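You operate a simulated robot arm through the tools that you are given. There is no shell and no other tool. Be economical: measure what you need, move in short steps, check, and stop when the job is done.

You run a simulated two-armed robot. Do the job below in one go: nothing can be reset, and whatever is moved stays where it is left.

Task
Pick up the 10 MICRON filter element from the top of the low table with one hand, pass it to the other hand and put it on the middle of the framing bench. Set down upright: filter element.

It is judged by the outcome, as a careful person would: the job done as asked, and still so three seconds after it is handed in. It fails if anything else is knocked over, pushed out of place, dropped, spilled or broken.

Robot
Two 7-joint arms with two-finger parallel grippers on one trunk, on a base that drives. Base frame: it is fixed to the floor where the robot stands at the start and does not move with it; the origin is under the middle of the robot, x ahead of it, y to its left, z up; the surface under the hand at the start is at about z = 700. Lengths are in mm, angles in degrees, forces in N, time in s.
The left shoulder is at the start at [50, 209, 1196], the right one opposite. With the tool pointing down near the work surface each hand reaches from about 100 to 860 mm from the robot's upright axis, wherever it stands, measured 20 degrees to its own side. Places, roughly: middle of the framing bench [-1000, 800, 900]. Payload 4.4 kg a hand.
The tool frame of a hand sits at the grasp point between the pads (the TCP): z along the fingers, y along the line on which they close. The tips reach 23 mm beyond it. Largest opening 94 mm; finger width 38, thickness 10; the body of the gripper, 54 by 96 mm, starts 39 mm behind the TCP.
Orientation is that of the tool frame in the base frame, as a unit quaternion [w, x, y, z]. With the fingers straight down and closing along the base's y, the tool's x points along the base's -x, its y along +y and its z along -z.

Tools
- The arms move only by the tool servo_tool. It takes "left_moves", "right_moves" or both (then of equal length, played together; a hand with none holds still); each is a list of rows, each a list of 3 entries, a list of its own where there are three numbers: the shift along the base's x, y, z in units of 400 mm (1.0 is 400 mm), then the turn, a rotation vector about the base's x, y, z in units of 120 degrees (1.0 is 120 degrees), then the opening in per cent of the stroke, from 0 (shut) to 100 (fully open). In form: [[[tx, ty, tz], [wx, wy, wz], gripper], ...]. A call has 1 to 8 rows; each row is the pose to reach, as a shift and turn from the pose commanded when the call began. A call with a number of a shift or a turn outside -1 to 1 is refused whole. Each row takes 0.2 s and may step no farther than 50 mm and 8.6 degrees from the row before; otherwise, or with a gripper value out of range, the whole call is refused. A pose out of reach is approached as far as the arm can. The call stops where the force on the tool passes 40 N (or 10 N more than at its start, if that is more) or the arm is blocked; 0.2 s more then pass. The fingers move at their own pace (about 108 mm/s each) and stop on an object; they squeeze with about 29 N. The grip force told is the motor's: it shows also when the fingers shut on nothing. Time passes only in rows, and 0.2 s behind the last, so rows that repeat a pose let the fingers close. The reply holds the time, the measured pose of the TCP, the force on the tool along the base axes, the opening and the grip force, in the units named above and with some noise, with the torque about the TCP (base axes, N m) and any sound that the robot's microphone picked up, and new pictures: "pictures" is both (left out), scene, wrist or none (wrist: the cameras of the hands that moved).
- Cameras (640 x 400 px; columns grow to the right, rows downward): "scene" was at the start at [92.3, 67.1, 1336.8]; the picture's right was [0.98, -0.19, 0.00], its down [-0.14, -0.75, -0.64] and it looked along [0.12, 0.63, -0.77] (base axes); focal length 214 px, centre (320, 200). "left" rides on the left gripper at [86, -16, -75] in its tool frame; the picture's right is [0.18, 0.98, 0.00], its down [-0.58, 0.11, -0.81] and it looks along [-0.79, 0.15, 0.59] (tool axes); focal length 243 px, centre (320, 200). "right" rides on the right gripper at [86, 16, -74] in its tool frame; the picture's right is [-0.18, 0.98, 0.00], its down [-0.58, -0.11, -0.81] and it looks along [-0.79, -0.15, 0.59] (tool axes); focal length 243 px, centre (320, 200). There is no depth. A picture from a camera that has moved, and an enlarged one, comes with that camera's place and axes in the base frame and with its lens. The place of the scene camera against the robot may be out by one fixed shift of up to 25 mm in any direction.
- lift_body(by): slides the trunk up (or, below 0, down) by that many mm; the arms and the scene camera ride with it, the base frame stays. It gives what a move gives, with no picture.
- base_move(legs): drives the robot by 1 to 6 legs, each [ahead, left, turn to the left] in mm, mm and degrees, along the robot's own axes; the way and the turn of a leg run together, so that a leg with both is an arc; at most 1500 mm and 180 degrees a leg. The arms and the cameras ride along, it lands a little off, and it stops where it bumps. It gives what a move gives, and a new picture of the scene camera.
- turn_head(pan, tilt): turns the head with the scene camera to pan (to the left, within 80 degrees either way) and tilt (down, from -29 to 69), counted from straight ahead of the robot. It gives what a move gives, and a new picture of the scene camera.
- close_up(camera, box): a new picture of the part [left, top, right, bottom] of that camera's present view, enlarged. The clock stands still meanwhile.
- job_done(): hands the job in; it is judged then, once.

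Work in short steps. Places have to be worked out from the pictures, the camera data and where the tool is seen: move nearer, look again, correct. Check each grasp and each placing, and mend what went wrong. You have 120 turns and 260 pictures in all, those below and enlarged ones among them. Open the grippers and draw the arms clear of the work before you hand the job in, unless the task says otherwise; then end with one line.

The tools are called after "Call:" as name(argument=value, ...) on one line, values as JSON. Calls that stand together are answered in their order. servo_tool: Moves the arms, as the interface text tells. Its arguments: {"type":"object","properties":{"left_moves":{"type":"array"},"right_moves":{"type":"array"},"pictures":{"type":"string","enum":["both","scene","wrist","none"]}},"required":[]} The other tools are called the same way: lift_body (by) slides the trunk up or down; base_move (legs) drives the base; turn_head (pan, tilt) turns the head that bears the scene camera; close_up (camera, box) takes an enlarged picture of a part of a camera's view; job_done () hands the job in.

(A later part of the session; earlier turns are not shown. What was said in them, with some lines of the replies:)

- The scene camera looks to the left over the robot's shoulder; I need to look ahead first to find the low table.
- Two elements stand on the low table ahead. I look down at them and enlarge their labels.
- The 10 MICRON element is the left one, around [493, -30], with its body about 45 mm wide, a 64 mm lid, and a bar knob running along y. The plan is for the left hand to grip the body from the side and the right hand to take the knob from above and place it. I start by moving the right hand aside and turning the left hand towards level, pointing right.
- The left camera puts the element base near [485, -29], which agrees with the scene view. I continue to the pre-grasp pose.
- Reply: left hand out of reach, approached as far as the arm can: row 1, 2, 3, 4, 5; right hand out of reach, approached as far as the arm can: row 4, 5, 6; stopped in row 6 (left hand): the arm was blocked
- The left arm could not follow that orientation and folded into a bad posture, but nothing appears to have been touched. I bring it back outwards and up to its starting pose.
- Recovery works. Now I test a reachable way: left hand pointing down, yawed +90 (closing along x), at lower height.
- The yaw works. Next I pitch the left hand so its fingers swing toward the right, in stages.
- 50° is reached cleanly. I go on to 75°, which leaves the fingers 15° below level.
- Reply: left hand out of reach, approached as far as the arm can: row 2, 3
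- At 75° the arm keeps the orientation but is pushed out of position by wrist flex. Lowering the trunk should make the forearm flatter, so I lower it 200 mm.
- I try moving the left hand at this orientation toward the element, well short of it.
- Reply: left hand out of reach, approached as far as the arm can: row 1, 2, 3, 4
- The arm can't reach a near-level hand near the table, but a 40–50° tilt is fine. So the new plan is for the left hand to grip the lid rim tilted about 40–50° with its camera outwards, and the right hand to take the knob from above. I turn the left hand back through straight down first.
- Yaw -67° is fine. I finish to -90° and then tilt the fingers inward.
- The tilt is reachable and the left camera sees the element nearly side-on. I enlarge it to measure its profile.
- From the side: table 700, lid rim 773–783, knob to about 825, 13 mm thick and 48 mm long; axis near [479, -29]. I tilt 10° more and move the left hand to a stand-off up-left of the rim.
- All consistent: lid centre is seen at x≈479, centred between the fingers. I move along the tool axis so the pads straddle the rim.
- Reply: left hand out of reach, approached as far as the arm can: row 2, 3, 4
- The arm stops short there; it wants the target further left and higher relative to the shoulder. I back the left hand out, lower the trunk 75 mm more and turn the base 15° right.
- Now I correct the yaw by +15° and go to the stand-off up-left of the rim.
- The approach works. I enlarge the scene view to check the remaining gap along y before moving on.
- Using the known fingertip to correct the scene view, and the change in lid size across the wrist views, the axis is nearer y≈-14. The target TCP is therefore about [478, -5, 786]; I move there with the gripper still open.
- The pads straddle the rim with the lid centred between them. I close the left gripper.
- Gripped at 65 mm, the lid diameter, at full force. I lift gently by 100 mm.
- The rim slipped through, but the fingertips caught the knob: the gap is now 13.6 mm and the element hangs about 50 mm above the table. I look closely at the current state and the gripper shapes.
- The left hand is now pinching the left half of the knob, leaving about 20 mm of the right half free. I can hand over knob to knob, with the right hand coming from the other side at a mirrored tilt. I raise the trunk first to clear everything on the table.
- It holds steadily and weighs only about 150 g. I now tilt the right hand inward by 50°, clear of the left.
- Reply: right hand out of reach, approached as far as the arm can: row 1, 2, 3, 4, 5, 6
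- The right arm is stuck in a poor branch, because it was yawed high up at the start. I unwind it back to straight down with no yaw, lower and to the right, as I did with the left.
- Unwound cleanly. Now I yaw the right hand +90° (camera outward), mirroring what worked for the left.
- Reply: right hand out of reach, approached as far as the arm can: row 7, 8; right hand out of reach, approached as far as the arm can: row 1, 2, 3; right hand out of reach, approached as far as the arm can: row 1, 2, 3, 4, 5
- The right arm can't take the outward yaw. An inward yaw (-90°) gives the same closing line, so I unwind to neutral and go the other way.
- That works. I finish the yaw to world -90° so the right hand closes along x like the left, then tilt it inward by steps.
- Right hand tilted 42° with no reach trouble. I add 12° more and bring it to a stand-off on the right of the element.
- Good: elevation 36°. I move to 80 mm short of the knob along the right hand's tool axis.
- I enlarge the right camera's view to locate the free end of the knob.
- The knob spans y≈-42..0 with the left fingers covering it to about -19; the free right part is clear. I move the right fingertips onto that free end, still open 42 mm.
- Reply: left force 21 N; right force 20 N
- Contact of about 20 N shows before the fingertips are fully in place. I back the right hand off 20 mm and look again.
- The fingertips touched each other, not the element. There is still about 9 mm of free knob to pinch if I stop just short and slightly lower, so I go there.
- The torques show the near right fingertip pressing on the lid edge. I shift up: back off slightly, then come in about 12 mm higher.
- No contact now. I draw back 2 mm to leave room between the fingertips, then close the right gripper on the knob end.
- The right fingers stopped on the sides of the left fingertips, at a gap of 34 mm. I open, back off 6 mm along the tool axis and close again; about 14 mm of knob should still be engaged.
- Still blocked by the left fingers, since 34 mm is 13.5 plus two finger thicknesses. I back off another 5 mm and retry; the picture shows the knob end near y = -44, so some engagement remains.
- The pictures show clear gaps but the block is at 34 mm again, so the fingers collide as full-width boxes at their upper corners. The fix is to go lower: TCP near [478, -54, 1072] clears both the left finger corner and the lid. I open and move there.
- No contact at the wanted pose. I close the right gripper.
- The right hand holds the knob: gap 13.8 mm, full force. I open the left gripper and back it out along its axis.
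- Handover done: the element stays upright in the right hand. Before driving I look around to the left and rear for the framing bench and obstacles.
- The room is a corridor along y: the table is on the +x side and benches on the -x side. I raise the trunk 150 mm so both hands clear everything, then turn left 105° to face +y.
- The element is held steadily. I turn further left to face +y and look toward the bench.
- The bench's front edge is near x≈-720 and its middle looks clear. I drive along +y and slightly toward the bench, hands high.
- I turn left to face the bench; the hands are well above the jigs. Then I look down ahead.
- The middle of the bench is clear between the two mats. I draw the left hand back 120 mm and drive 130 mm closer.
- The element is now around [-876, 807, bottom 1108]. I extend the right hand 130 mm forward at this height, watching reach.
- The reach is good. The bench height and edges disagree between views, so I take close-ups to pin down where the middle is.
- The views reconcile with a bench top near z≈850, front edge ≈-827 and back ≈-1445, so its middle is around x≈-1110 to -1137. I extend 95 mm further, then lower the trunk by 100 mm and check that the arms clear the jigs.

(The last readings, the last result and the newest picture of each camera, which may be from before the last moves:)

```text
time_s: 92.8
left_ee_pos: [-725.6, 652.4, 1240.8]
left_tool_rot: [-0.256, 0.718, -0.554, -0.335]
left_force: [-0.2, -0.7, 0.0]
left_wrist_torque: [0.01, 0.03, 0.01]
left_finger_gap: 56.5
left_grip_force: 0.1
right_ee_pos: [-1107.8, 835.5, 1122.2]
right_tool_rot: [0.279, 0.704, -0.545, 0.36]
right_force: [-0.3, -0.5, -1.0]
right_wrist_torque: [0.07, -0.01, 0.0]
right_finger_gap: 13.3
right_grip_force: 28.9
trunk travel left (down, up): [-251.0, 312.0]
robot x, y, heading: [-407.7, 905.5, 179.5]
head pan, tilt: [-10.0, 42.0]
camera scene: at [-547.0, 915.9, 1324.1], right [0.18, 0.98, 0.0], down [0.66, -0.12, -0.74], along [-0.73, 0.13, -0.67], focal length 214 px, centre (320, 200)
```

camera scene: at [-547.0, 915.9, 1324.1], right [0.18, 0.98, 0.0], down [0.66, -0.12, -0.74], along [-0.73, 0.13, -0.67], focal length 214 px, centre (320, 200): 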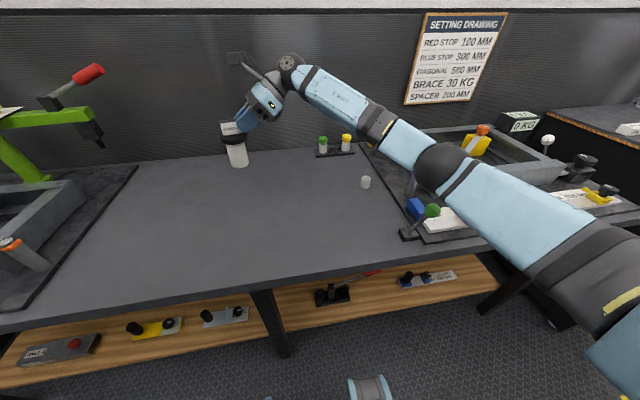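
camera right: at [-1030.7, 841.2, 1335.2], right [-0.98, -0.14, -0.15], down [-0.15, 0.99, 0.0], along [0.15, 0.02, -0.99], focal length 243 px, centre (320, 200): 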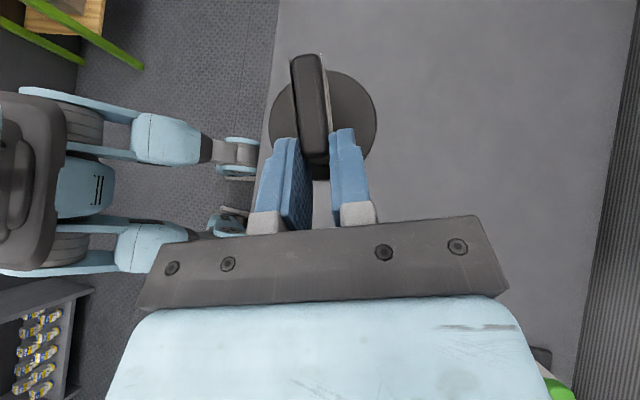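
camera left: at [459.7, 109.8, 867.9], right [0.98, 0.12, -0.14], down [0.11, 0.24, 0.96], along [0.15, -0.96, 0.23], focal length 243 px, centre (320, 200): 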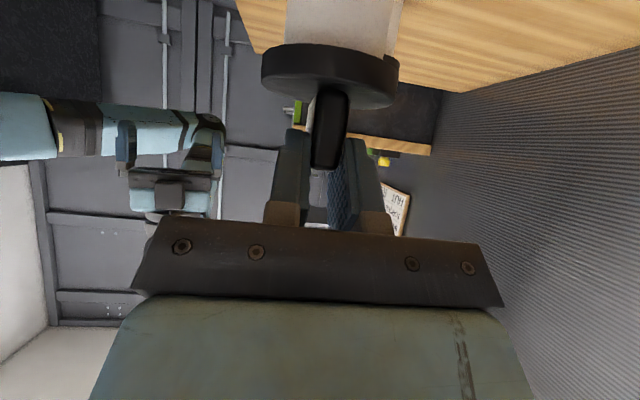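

Stereo on the small white cylinder again puts the bench top near 845. I lower the trunk 80 mm more, then view.

Call:
lift_body(by=-80)

Call:
turn_head(pan=0, tilt=35)

Call:
close_up(camera="scene", box=[200, 60, 440, 240])

Call:
close_up(camera="right", box=[160, 0, 640, 300])

```text
time_s: 94.0
left_ee_pos: [-725.5, 653.0, 1162.6]
left_tool_rot: [-0.256, 0.718, -0.553, -0.336]
left_force: [0.5, 0.5, 0.4]
left_wrist_torque: [0.02, -0.02, -0.03]
left_finger_gap: 56.4
left_grip_force: 0.0
right_ee_pos: [-1107.6, 836.8, 1043.1]
right_tool_rot: [0.28, 0.705, -0.543, 0.36]
right_force: [0.6, -0.4, -1.5]
right_wrist_torque: [0.07, 0.01, -0.01]
right_finger_gap: 13.6
right_grip_force: 29.4
trunk travel left (down, up): [-171.0, 392.0]
robot x, y, heading: [-408.1, 913.8, 179.8]
head pan, tilt: [-10.0, 42.0]
```

```text
time_s: 94.7
left_ee_pos: [-726.5, 651.9, 1161.4]
left_tool_rot: [-0.256, 0.718, -0.553, -0.335]
left_force: [-0.2, -0.8, -0.6]
left_wrist_torque: [0.04, 0.01, -0.02]
left_finger_gap: 56.7
left_grip_force: 0.0
right_ee_pos: [-1108.6, 837.3, 1043.1]
right_tool_rot: [0.279, 0.705, -0.544, 0.36]
right_force: [0.2, 0.8, -0.7]
right_wrist_torque: [0.07, 0.03, -0.01]
right_finger_gap: 13.5
right_grip_force: 29.2
trunk travel left (down, up): [-171.0, 392.0]
robot x, y, heading: [-411.5, 907.4, 179.7]
head pan, tilt: [0.0, 35.0]
camera scene: at [-552.8, 901.6, 1254.6], right [0.01, 1.0, 0.0], down [0.57, 0.0, -0.82], along [-0.82, 0.01, -0.57], focal length 214 px, centre (320, 200)
```

scene: 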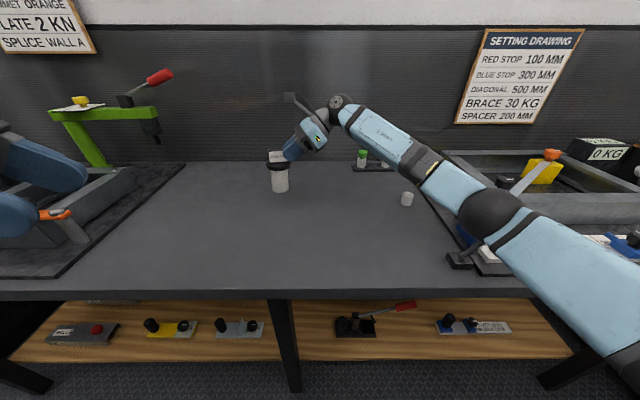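

```text
2.22 times, centred on (320, 150) of scene
camera zoom: at [-552.8, 901.6, 1254.6], right [0.01, 1.0, 0.0], down [0.57, 0.0, -0.82], along [-0.82, 0.01, -0.57], focal length 477 px, centre (320, 311)
```

zoom: 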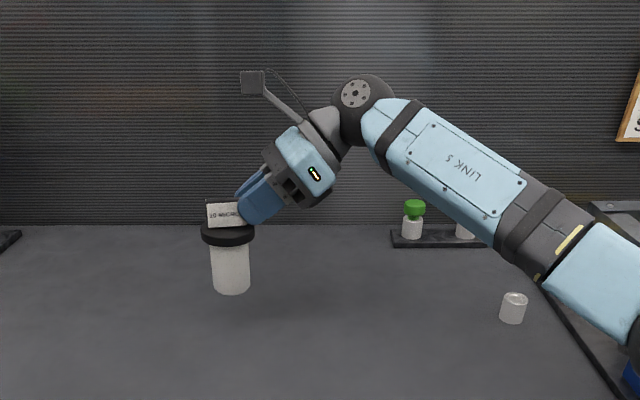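

```text
1.33 times, centred on (400, 150) of right
camera zoom: at [-1126.1, 842.1, 1156.0], right [-0.98, -0.14, -0.15], down [-0.15, 0.99, 0.0], along [0.15, 0.02, -0.99], focal length 324 px, centre (213, 267)
```

zoom: 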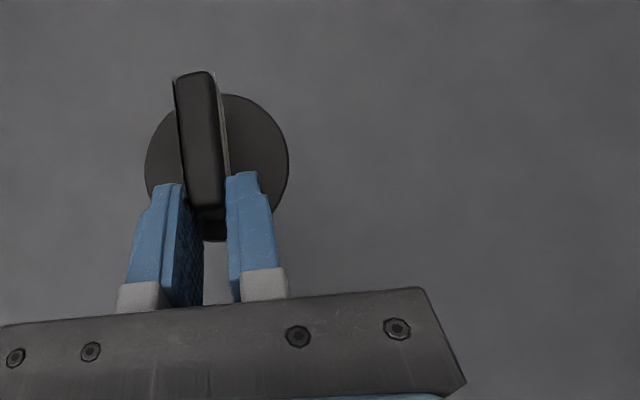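

The element hangs upright over the clear middle. I lower the hand 60 mm by arm, then check.

Call:
servo_tool(right_moves=[[[0, -0.01, -0.05], [0, 0, 0], 0], [[0, -0.02, -0.1], [0, 0, 0], 0], [[0, -0.03, -0.15], [0, 0, 0], 0]], pictures="scene")

Call:
close_up(camera="scene", box=[220, 120, 360, 240])

```text
time_s: 95.5
left_ee_pos: [-720.9, 646.4, 1161.7]
left_tool_rot: [-0.257, 0.716, -0.553, -0.339]
left_force: [-0.4, 0.0, -0.2]
left_wrist_torque: [0.0, 0.0, -0.01]
left_finger_gap: 56.3
left_grip_force: 0.1
right_ee_pos: [-1105.3, 819.3, 987.0]
right_tool_rot: [0.279, 0.707, -0.543, 0.357]
right_force: [-0.2, 0.3, -1.2]
right_wrist_torque: [0.0, 0.01, 0.0]
right_finger_gap: 13.6
right_grip_force: 28.9
trunk travel left (down, up): [-171.0, 392.0]
robot x, y, heading: [-409.0, 907.3, 179.8]
head pan, tilt: [0.0, 35.0]
camera scene: at [-548.3, 895.8, 1255.9], right [0.01, 1.0, 0.01], down [0.57, 0.0, -0.82], along [-0.82, 0.01, -0.57], focal length 214 px, centre (320, 200)
```

scene: 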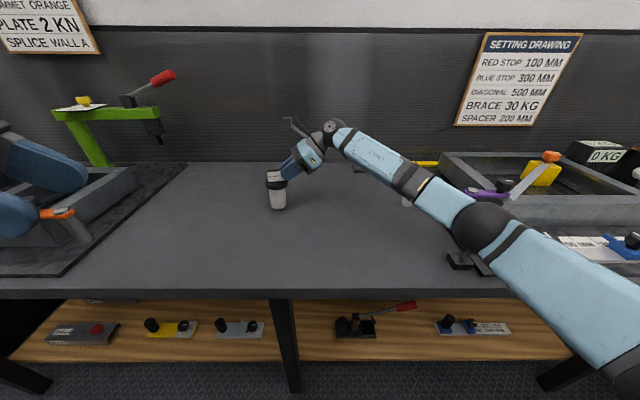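

```text
3.33 times, centred on (290, 180) of scene
camera zoom: at [-548.3, 895.8, 1255.9], right [0.01, 1.0, 0.01], down [0.57, 0.0, -0.82], along [-0.82, 0.01, -0.57], focal length 715 px, centre (420, 267)
```

zoom: 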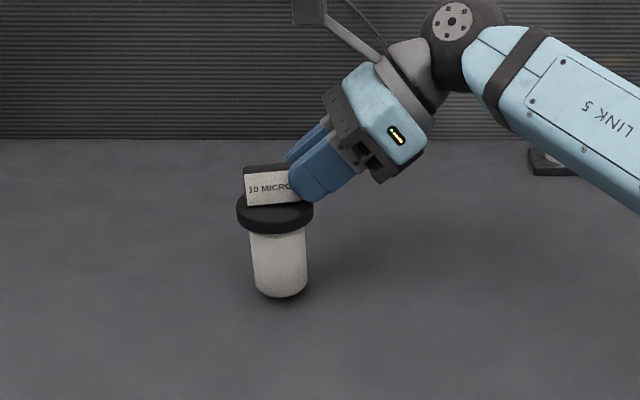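

The camera pose shifted a few millimetres, perhaps sway or an elbow touch. I hold still, re-read, and inspect the elbow near the right jig.

Call:
servo_tool(right_moves=[[[0, 0, 0], [0, 0, 0], 0]], pictures="none")

Call:
close_up(camera="scene", box=[390, 130, 640, 310])

```text
time_s: 95.9
left_ee_pos: [-722.0, 647.7, 1162.7]
left_tool_rot: [-0.256, 0.717, -0.553, -0.338]
left_force: [0.4, 0.0, -0.7]
left_wrist_torque: [0.0, 0.0, 0.02]
left_finger_gap: 56.4
left_grip_force: 0.0
right_ee_pos: [-1106.6, 819.4, 986.7]
right_tool_rot: [0.278, 0.707, -0.543, 0.357]
right_force: [-0.1, -0.1, -0.8]
right_wrist_torque: [0.05, 0.0, -0.01]
right_finger_gap: 13.7
right_grip_force: 28.7
trunk travel left (down, up): [-171.0, 392.0]
robot x, y, heading: [-406.0, 904.9, 179.6]
head pan, tilt: [0.0, 35.0]
```

```text
2.22 times, centred on (515, 220) of scene
camera zoom: at [-548.2, 895.4, 1255.6], right [0.01, 1.0, 0.01], down [0.57, 0.0, -0.82], along [-0.82, 0.01, -0.57], focal length 477 px, centre (-113, 156)
```

zoom: 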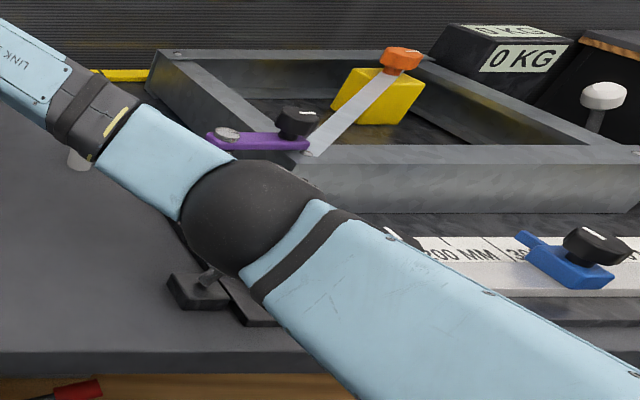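

The offset persists, and the elbow hides the green-knobbed lever on the jig, so it may be pressing on it. I raise the trunk 80 mm at once and inspect.

Call:
lift_body(by=80)

Call:
turn_head(pan=-35, tilt=40)

Call:
close_up(camera="scene", box=[200, 100, 520, 300])

```text
time_s: 97.1
left_ee_pos: [-725.4, 652.5, 1241.4]
left_tool_rot: [-0.258, 0.717, -0.554, -0.335]
left_force: [0.4, 0.3, 0.0]
left_wrist_torque: [-0.01, -0.03, -0.03]
left_finger_gap: 56.6
left_grip_force: 0.2
right_ee_pos: [-1110.0, 824.4, 1061.4]
right_tool_rot: [0.28, 0.704, -0.544, 0.36]
right_force: [0.7, -0.2, -1.6]
right_wrist_torque: [0.03, 0.01, -0.02]
right_finger_gap: 13.6
right_grip_force: 28.9
trunk travel left (down, up): [-251.0, 312.0]
robot x, y, heading: [-404.5, 908.3, 179.8]
head pan, tilt: [0.0, 35.0]
```

```text
time_s: 98.1
left_ee_pos: [-726.1, 651.8, 1240.8]
left_tool_rot: [-0.256, 0.718, -0.554, -0.335]
left_force: [-0.2, 0.0, 0.9]
left_wrist_torque: [-0.02, 0.0, 0.0]
left_finger_gap: 56.4
left_grip_force: 0.0
right_ee_pos: [-1109.1, 824.7, 1062.9]
right_tool_rot: [0.279, 0.705, -0.544, 0.36]
right_force: [-0.8, -0.3, -2.2]
right_wrist_torque: [0.06, 0.0, 0.01]
right_finger_gap: 13.7
right_grip_force: 29.2
trunk travel left (down, up): [-251.0, 312.0]
robot x, y, heading: [-412.7, 908.6, 179.5]
head pan, tilt: [-35.0, 40.0]
camera scene: at [-534.2, 950.1, 1327.1], right [0.58, 0.82, 0.0], down [0.52, -0.37, -0.77], along [-0.62, 0.44, -0.64], focal length 214 px, centre (320, 200)
```

scene: 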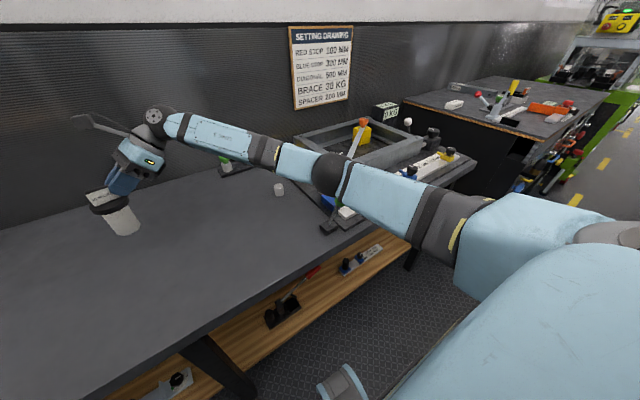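

```text
2.00 times, centred on (360, 200) of scene
camera zoom: at [-534.2, 950.1, 1327.1], right [0.58, 0.82, 0.0], down [0.52, -0.37, -0.77], along [-0.62, 0.44, -0.64], focal length 429 px, centre (240, 200)
```

zoom: 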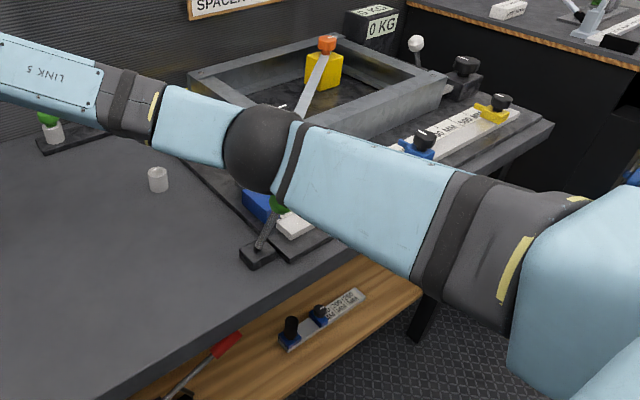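

The lever still stands; pressing was slight and is now released. I shift the base 160 mm to its left (−y) so the elbow clears that jig, then I will bring the hand back the same distance.

Call:
base_move(legs=[[0, 160, 0]])

Call:
servo_tool(right_moves=[[[0, 0.1, 0.02], [0, 0, 0], 0], [[0, 0.2, 0.02], [0, 0, 0], 0], [[0, 0.3, 0.02], [0, 0, 0], 0], [[0, 0.38, 0.02], [0, 0, 0], 0]], pictures="scene")

Call:
close_up(camera="scene", box=[240, 100, 560, 300])

```text
time_s: 100.1
left_ee_pos: [-727.2, 494.0, 1241.6]
left_tool_rot: [-0.256, 0.718, -0.554, -0.335]
left_force: [0.1, 0.2, 0.5]
left_wrist_torque: [0.02, 0.0, 0.0]
left_finger_gap: 56.5
left_grip_force: 0.0
right_ee_pos: [-1110.5, 667.1, 1062.5]
right_tool_rot: [0.28, 0.704, -0.545, 0.36]
right_force: [0.0, 0.4, -1.0]
right_wrist_torque: [0.07, 0.01, -0.02]
right_finger_gap: 13.7
right_grip_force: 29.0
trunk travel left (down, up): [-251.0, 312.0]
robot x, y, heading: [-408.8, 750.3, 179.8]
head pan, tilt: [-35.0, 40.0]
camera scene: at [-535.2, 791.7, 1327.1], right [0.58, 0.81, 0.0], down [0.52, -0.37, -0.77], along [-0.62, 0.44, -0.64], focal length 214 px, centre (320, 200)
```

scene: 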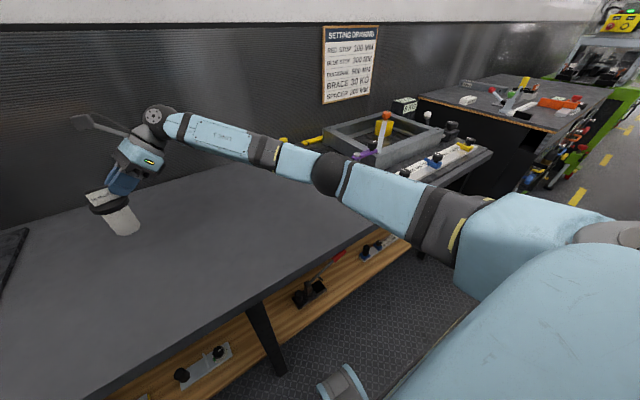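

```text
time_s: 101.1
left_ee_pos: [-727.7, 496.2, 1241.7]
left_tool_rot: [-0.256, 0.718, -0.554, -0.335]
left_force: [0.4, -0.1, 0.7]
left_wrist_torque: [-0.01, 0.0, 0.02]
left_finger_gap: 56.5
left_grip_force: 0.0
right_ee_pos: [-1110.4, 818.8, 1069.3]
right_tool_rot: [0.28, 0.704, -0.544, 0.36]
right_force: [-0.5, 0.2, -0.7]
right_wrist_torque: [0.08, 0.0, 0.0]
right_finger_gap: 13.7
right_grip_force: 28.7
trunk travel left (down, up): [-251.0, 312.0]
robot x, y, heading: [-409.7, 749.4, 179.7]
head pan, tilt: [-35.0, 40.0]
camera scene: at [-535.2, 792.7, 1327.0], right [0.58, 0.81, 0.0], down [0.52, -0.37, -0.77], along [-0.62, 0.44, -0.64], focal length 214 px, centre (320, 200)
```

scene: 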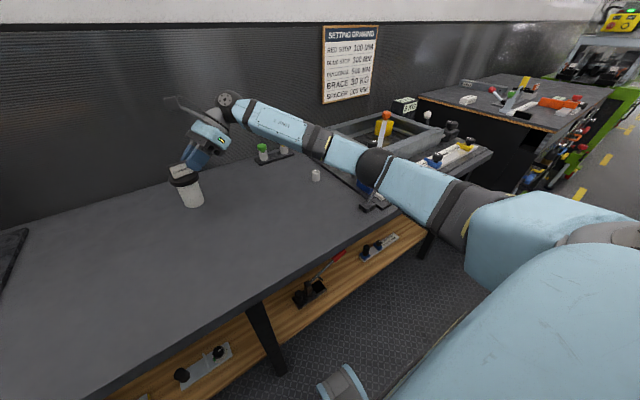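

```text
2.00 times, centred on (400, 200) of scene
camera zoom: at [-535.2, 792.7, 1327.0], right [0.58, 0.81, 0.0], down [0.52, -0.37, -0.77], along [-0.62, 0.44, -0.64], focal length 429 px, centre (160, 200)
```

zoom: 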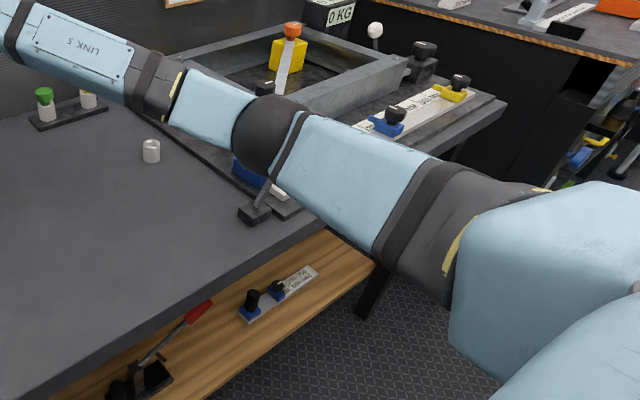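

The elbow is now estimated at [-810, 1138], about 110 mm horizontally from the lever at [-876, 1228]. I lower the trunk 60 mm and check.

Call:
lift_body(by=-60)

Call:
close_up(camera="scene", box=[240, 100, 560, 300])

```text
time_s: 102.1
left_ee_pos: [-727.4, 494.0, 1181.6]
left_tool_rot: [-0.257, 0.717, -0.555, -0.335]
left_force: [0.1, 0.3, 0.0]
left_wrist_torque: [0.0, 0.02, -0.01]
left_finger_gap: 56.2
left_grip_force: 0.1
right_ee_pos: [-1110.3, 818.1, 1012.0]
right_tool_rot: [0.279, 0.705, -0.544, 0.361]
right_force: [0.5, -0.8, -1.6]
right_wrist_torque: [0.05, -0.02, 0.0]
right_finger_gap: 13.9
right_grip_force: 29.0
trunk travel left (down, up): [-191.0, 372.0]
robot x, y, heading: [-405.1, 749.6, 179.6]
head pan, tilt: [-35.0, 40.0]
```

```text
2.00 times, centred on (400, 200) of scene
camera zoom: at [-534.9, 792.0, 1267.1], right [0.58, 0.81, 0.0], down [0.52, -0.37, -0.77], along [-0.62, 0.44, -0.64], focal length 429 px, centre (160, 200)
```

zoom: 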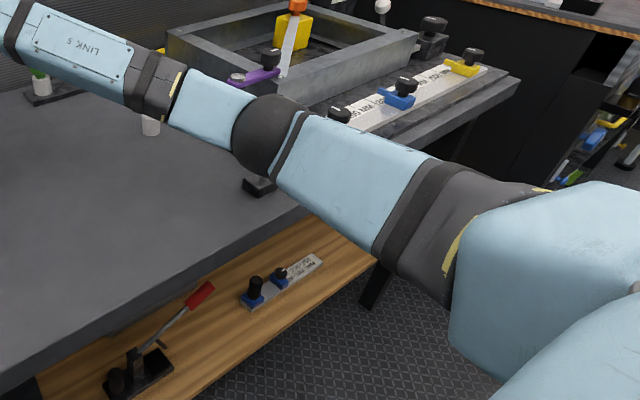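

Clear so far. I lower the hand by arm in small steps, watching force and the body's pose.

Call:
servo_tool(right_moves=[[[0, 0, -0.025], [0, 0, 0], 0], [[0, 0, -0.05], [0, 0, 0], 0], [[0, 0, -0.075], [0, 0, 0], 0]], pictures="scene")

Call:
close_up(camera="scene", box=[120, 120, 280, 240])

```text
time_s: 102.9
left_ee_pos: [-726.2, 495.0, 1181.7]
left_tool_rot: [-0.256, 0.718, -0.554, -0.335]
left_force: [-1.1, -0.6, 0.5]
left_wrist_torque: [0.02, 0.01, 0.01]
left_finger_gap: 56.2
left_grip_force: 0.0
right_ee_pos: [-1110.8, 819.3, 980.5]
right_tool_rot: [0.281, 0.704, -0.545, 0.36]
right_force: [-0.3, -0.5, -1.2]
right_wrist_torque: [0.04, 0.0, 0.01]
right_finger_gap: 13.4
right_grip_force: 28.7
trunk travel left (down, up): [-191.0, 372.0]
robot x, y, heading: [-409.4, 747.8, 179.6]
head pan, tilt: [-35.0, 40.0]
camera scene: at [-535.3, 792.1, 1267.1], right [0.58, 0.81, 0.0], down [0.52, -0.37, -0.77], along [-0.62, 0.44, -0.64], focal length 214 px, centre (320, 200)
```

scene: 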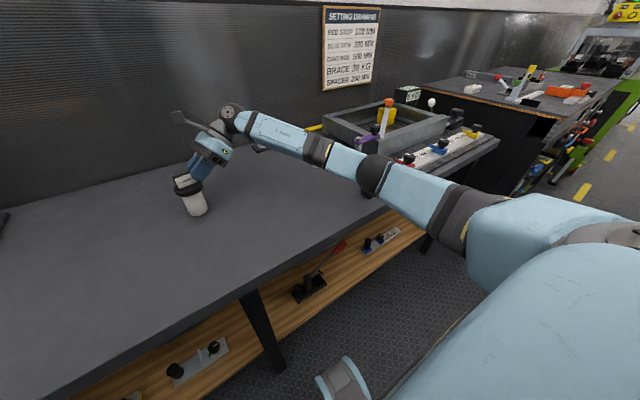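

```text
3.33 times, centred on (200, 180) of scene
camera zoom: at [-535.3, 792.1, 1267.1], right [0.58, 0.81, 0.0], down [0.52, -0.37, -0.77], along [-0.62, 0.44, -0.64], focal length 715 px, centre (720, 267)
```

zoom: 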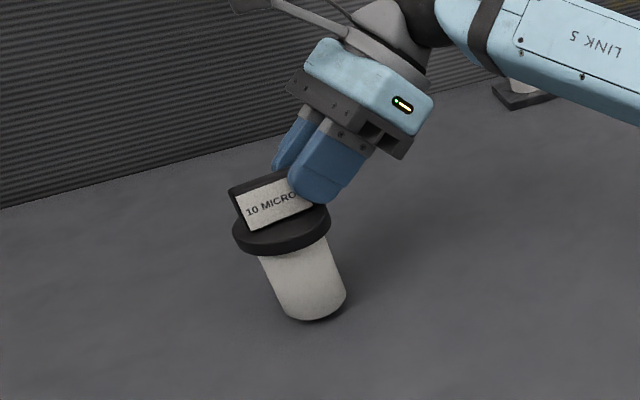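

The base is nearly at the surface and the body pose is undisturbed. I continue in 4 mm steps looking for contact.

Call:
servo_tool(right_moves=[[[0, 0, -0.01], [0, 0, 0], 0], [[0, 0, -0.02], [0, 0, 0], 0]], pictures="none")

Call:
servo_tool(right_moves=[[[0, 0, -0.01], [0, 0, 0], 0]], pictures="none")

Call:
close_up(camera="scene", box=[120, 120, 280, 240])

```text
time_s: 103.5
left_ee_pos: [-726.2, 494.5, 1181.8]
left_tool_rot: [-0.255, 0.718, -0.553, -0.336]
left_force: [-0.3, 0.1, -1.0]
left_wrist_torque: [-0.04, 0.02, -0.02]
left_finger_gap: 56.2
left_grip_force: 0.1
right_ee_pos: [-1110.8, 817.9, 975.1]
right_tool_rot: [0.281, 0.705, -0.543, 0.36]
right_force: [-0.5, 1.4, 7.8]
right_wrist_torque: [0.08, 0.0, -0.02]
right_finger_gap: 13.6
right_grip_force: 29.0
trunk travel left (down, up): [-191.0, 372.0]
robot x, y, heading: [-408.1, 750.7, 179.7]
head pan, tilt: [-35.0, 40.0]
```

```text
time_s: 103.9
left_ee_pos: [-724.8, 495.0, 1183.7]
left_tool_rot: [-0.256, 0.717, -0.554, -0.336]
left_force: [-0.4, -0.2, 0.0]
left_wrist_torque: [0.02, 0.0, 0.01]
left_finger_gap: 56.5
left_grip_force: 0.0
right_ee_pos: [-1108.8, 818.0, 975.3]
right_tool_rot: [0.283, 0.705, -0.543, 0.359]
right_force: [-3.9, 3.4, 27.9]
right_wrist_torque: [0.1, 0.26, -0.03]
right_finger_gap: 14.0
right_grip_force: 29.1
trunk travel left (down, up): [-191.0, 372.0]
robot x, y, heading: [-408.6, 748.0, 179.6]
head pan, tilt: [-35.0, 40.0]
```

```text
3.33 times, centred on (200, 180) of scene
camera zoom: at [-532.3, 792.3, 1267.9], right [0.58, 0.81, 0.0], down [0.52, -0.37, -0.77], along [-0.63, 0.44, -0.64], focal length 715 px, centre (720, 267)
```

zoom: 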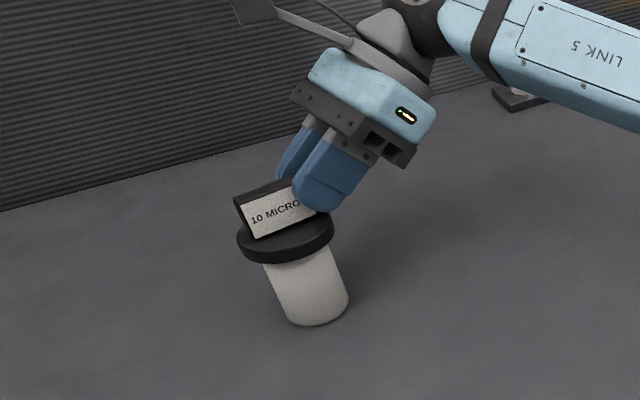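

Touchdown at TCP z≈975 with 28 N. I ease back 3 mm to take off the load, then open.

Call:
servo_tool(right_moves=[[[0, 0, 0.008], [0, 0, 0], 0], [[0, 0, 0.008], [0, 0, 0], 0]], pictures="none")

```text
time_s: 104.5
left_ee_pos: [-723.8, 495.1, 1182.9]
left_tool_rot: [-0.256, 0.717, -0.554, -0.336]
left_force: [0.6, 0.1, -0.7]
left_wrist_torque: [0.0, 0.0, -0.01]
left_finger_gap: 56.6
left_grip_force: 0.1
right_ee_pos: [-1108.1, 817.4, 975.2]
right_tool_rot: [0.281, 0.705, -0.543, 0.359]
right_force: [-6.6, 4.2, 26.7]
right_wrist_torque: [0.03, 0.45, -0.09]
right_finger_gap: 13.3
right_grip_force: 29.2
trunk travel left (down, up): [-191.0, 372.0]
robot x, y, heading: [-408.5, 752.5, 179.5]
head pan, tilt: [-35.0, 40.0]
```

The load remains about 27 N, so I ease up a little more.

Call:
servo_tool(right_moves=[[[0, 0, 0.01], [0, 0, 0], 0], [[0, 0, 0.01], [0, 0, 0], 0]], pictures="none")

```text
time_s: 105.1
left_ee_pos: [-725.5, 494.6, 1181.5]
left_tool_rot: [-0.256, 0.718, -0.554, -0.336]
left_force: [0.2, -0.8, 0.4]
left_wrist_torque: [-0.02, 0.04, 0.0]
left_finger_gap: 56.3
left_grip_force: 0.1
right_ee_pos: [-1109.8, 817.0, 975.7]
right_tool_rot: [0.279, 0.704, -0.544, 0.361]
right_force: [-0.7, 0.0, 8.6]
right_wrist_torque: [-0.06, 0.03, -0.03]
right_finger_gap: 13.5
right_grip_force: 28.9
trunk travel left (down, up): [-191.0, 372.0]
robot x, y, heading: [-408.9, 752.7, 179.6]
head pan, tilt: [-35.0, 40.0]
```

Now 8.6 N vertical and nothing sideways: it sits flat. I open the right gripper, partly, without moving.

Call:
servo_tool(right_moves=[[[0, 0, 0.002], [0, 0, 0], 20], [[0, 0, 0.004], [0, 0, 0], 40], [[0, 0, 0.004], [0, 0, 0], 45]], pictures="wrist")

Call:
close_up(camera="scene", box=[120, 120, 280, 240])

```text
time_s: 105.9
left_ee_pos: [-726.6, 494.4, 1181.5]
left_tool_rot: [-0.256, 0.718, -0.553, -0.336]
left_force: [0.2, 1.0, -0.3]
left_wrist_torque: [0.01, 0.02, 0.01]
left_finger_gap: 56.5
left_grip_force: 0.0
right_ee_pos: [-1110.8, 817.5, 978.1]
right_tool_rot: [0.28, 0.704, -0.545, 0.359]
right_force: [-0.7, -0.3, -0.1]
right_wrist_torque: [0.01, -0.02, -0.01]
right_finger_gap: 42.7
right_grip_force: 0.0
trunk travel left (down, up): [-191.0, 372.0]
robot x, y, heading: [-409.6, 752.4, 179.8]
head pan, tilt: [-35.0, 40.0]
camera right: at [-1127.7, 823.5, 1091.2], right [-0.98, -0.14, -0.15], down [-0.14, 0.99, 0.0], along [0.15, 0.02, -0.99], focal length 243 px, centre (320, 200)
```

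right: 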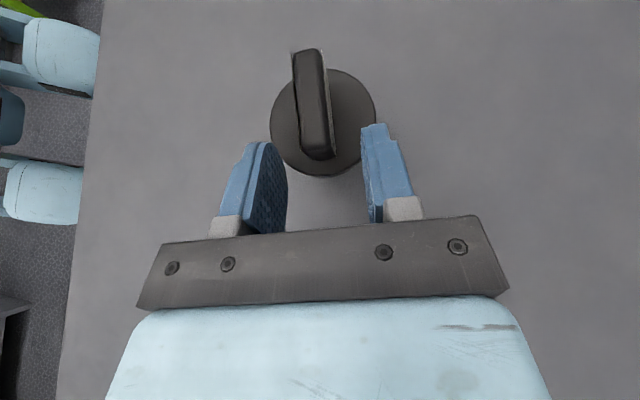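

```text
3.33 times, centred on (200, 180) of scene
camera zoom: at [-535.1, 792.0, 1267.0], right [0.58, 0.81, 0.0], down [0.52, -0.37, -0.77], along [-0.62, 0.44, -0.64], focal length 715 px, centre (720, 267)
```

zoom: 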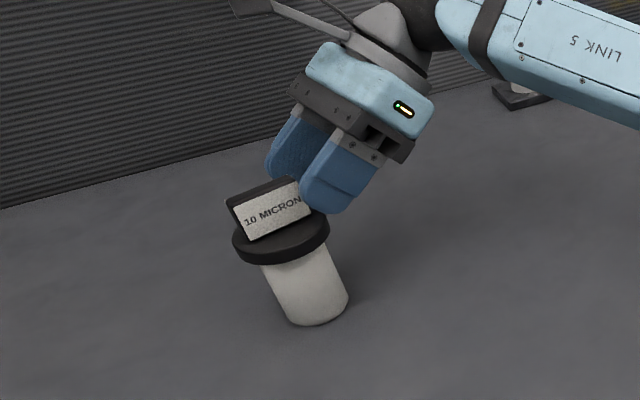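

It stands free and upright. I retract along the tool axis 60 mm, then raise the trunk.

Call:
servo_tool(right_moves=[[[-0.015, 0.055, 0.045], [0, 0, 0], 45], [[-0.03, 0.115, 0.1], [0, 0, 0], 45], [[-0.03, 0.13, 0.18], [0, 0, 0], 45]], pictures="none")

Call:
lift_body(by=180)

Call:
turn_head(pan=-20, tilt=42)

```text
time_s: 106.7
left_ee_pos: [-724.8, 494.4, 1182.3]
left_tool_rot: [-0.257, 0.717, -0.554, -0.336]
left_force: [0.1, 0.3, 0.0]
left_wrist_torque: [-0.01, -0.05, -0.06]
left_finger_gap: 56.4
left_grip_force: 0.1
right_ee_pos: [-1122.7, 869.6, 1051.9]
right_tool_rot: [0.281, 0.704, -0.545, 0.359]
right_force: [0.9, 0.6, 0.6]
right_wrist_torque: [0.0, 0.03, 0.0]
right_finger_gap: 42.2
right_grip_force: 0.0
trunk travel left (down, up): [-191.0, 372.0]
robot x, y, heading: [-409.0, 748.0, 179.3]
head pan, tilt: [-35.0, 40.0]
```

```text
time_s: 108.7
left_ee_pos: [-727.6, 494.9, 1363.6]
left_tool_rot: [-0.256, 0.718, -0.553, -0.335]
left_force: [-0.2, 0.0, 0.5]
left_wrist_torque: [0.01, -0.01, -0.02]
left_finger_gap: 56.5
left_grip_force: 0.1
right_ee_pos: [-1123.0, 870.1, 1229.9]
right_tool_rot: [0.28, 0.704, -0.544, 0.36]
right_force: [0.4, 1.1, -0.4]
right_wrist_torque: [-0.02, -0.03, -0.01]
right_finger_gap: 42.3
right_grip_force: 0.0
trunk travel left (down, up): [-371.0, 192.0]
robot x, y, heading: [-416.1, 750.5, 179.7]
head pan, tilt: [-35.0, 40.0]
```

```text
time_s: 109.5
left_ee_pos: [-726.0, 494.2, 1361.4]
left_tool_rot: [-0.256, 0.718, -0.554, -0.336]
left_force: [0.4, 0.5, -0.2]
left_wrist_torque: [-0.01, -0.02, 0.01]
left_finger_gap: 56.5
left_grip_force: 0.1
right_ee_pos: [-1123.2, 869.6, 1230.3]
right_tool_rot: [0.279, 0.704, -0.544, 0.36]
right_force: [-0.1, -0.5, 0.5]
right_wrist_torque: [0.05, 0.02, 0.0]
right_finger_gap: 42.1
right_grip_force: 0.1
trunk travel left (down, up): [-371.0, 192.0]
robot x, y, heading: [-409.6, 753.0, 179.6]
head pan, tilt: [-20.0, 42.0]
camera scene: at [-544.0, 772.0, 1444.1], right [0.35, 0.94, 0.0], down [0.63, -0.23, -0.74], along [-0.7, 0.26, -0.67], focal length 214 px, centre (320, 200)
```

scene: 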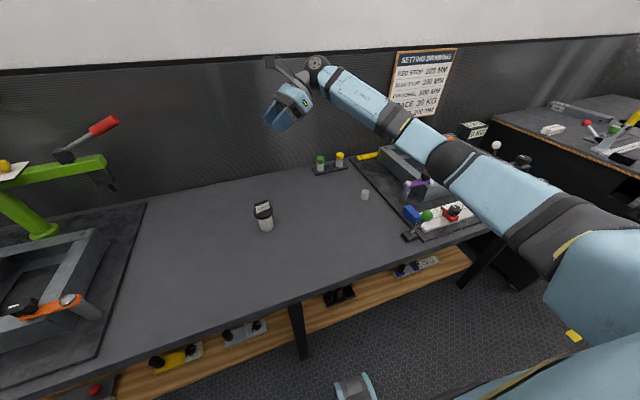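

The element stands upright in the middle of the bench. I check it and the green-knobbed lever up close.

Call:
close_up(camera="scene", box=[370, 150, 510, 250])

Call:
close_up(camera="scene", box=[200, 160, 340, 260])

```text
4.00 times, centred on (440, 200) of scene
camera zoom: at [-544.0, 772.0, 1444.1], right [0.35, 0.94, 0.0], down [0.63, -0.23, -0.74], along [-0.7, 0.26, -0.67], focal length 858 px, centre (-160, 200)
```

zoom: 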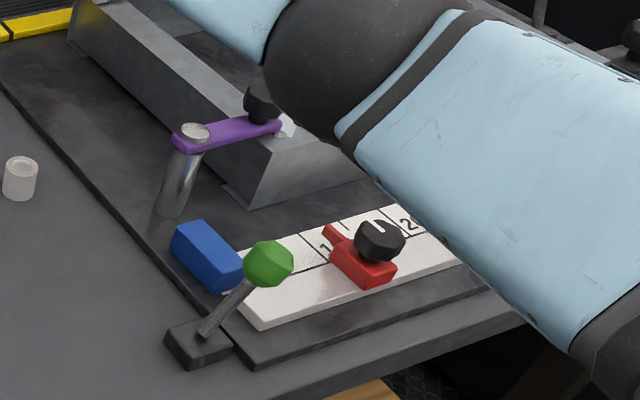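

```text
4.00 times, centred on (270, 210) of scene
camera zoom: at [-544.0, 772.0, 1444.1], right [0.35, 0.94, 0.0], down [0.63, -0.23, -0.74], along [-0.7, 0.26, -0.67], focal length 858 px, centre (520, 160)
```

zoom: 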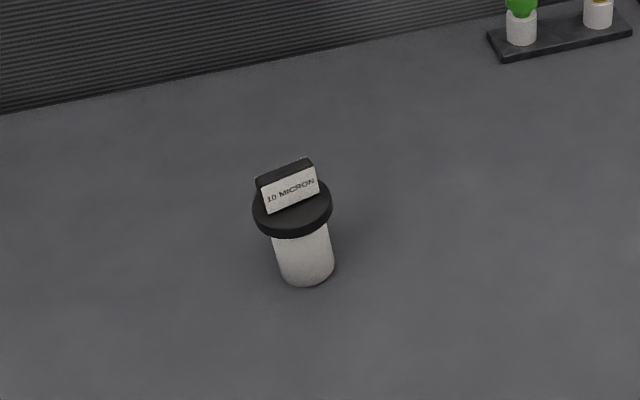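

All is in place. I open both grippers and back the base off 200 mm to draw the arms clear.

Call:
servo_tool(left_moves=[[[0, 0, 0], [0, 0, 0], 100]], right_moves=[[[0, 0, 0], [0, 0, 0], 100]], pictures="none")

Call:
base_move(legs=[[-200, 0, 0]])

```text
time_s: 109.9
left_ee_pos: [-726.7, 493.5, 1361.6]
left_tool_rot: [-0.256, 0.718, -0.554, -0.335]
left_force: [-0.6, -0.2, 0.0]
left_wrist_torque: [0.0, -0.02, 0.01]
left_finger_gap: 93.8
left_grip_force: 0.1
right_ee_pos: [-1123.8, 869.5, 1230.9]
right_tool_rot: [0.28, 0.704, -0.545, 0.359]
right_force: [-0.7, 0.7, 0.5]
right_wrist_torque: [-0.01, 0.04, 0.01]
right_finger_gap: 94.1
right_grip_force: 0.0
trunk travel left (down, up): [-371.0, 192.0]
robot x, y, heading: [-410.2, 748.1, 179.5]
head pan, tilt: [-20.0, 42.0]
```

```text
time_s: 111.5
left_ee_pos: [-526.0, 492.6, 1362.1]
left_tool_rot: [-0.255, 0.719, -0.553, -0.335]
left_force: [1.2, 0.5, 1.0]
left_wrist_torque: [0.03, 0.01, -0.03]
left_finger_gap: 94.1
left_grip_force: 0.1
right_ee_pos: [-923.3, 866.7, 1230.2]
right_tool_rot: [0.28, 0.704, -0.544, 0.361]
right_force: [-0.5, 0.2, 0.2]
right_wrist_torque: [-0.01, 0.01, -0.01]
right_finger_gap: 94.0
right_grip_force: 0.1
trunk travel left (down, up): [-371.0, 192.0]
robot x, y, heading: [-209.7, 750.3, 179.6]
head pan, tilt: [-20.0, 42.0]
camera scene: at [-343.3, 770.4, 1444.1], right [0.35, 0.94, 0.0], down [0.63, -0.23, -0.74], along [-0.7, 0.26, -0.67], focal length 214 px, centre (320, 200)
```

scene: 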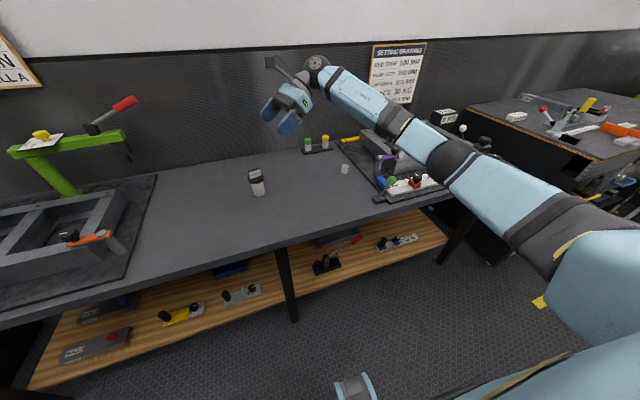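

The element stands upright in the middle of the bench, both arms are clear, and nothing else looks disturbed. I hand the job in.

Call:
job_done()

```text
The job is handed in.
```

The 10 MICRON filter element was picked up with the left hand, passed to the right hand, and now stands upright in the middle of the framing bench; the right elbow briefly pressed the jig beside it, but close-ups show the lever there still in place.
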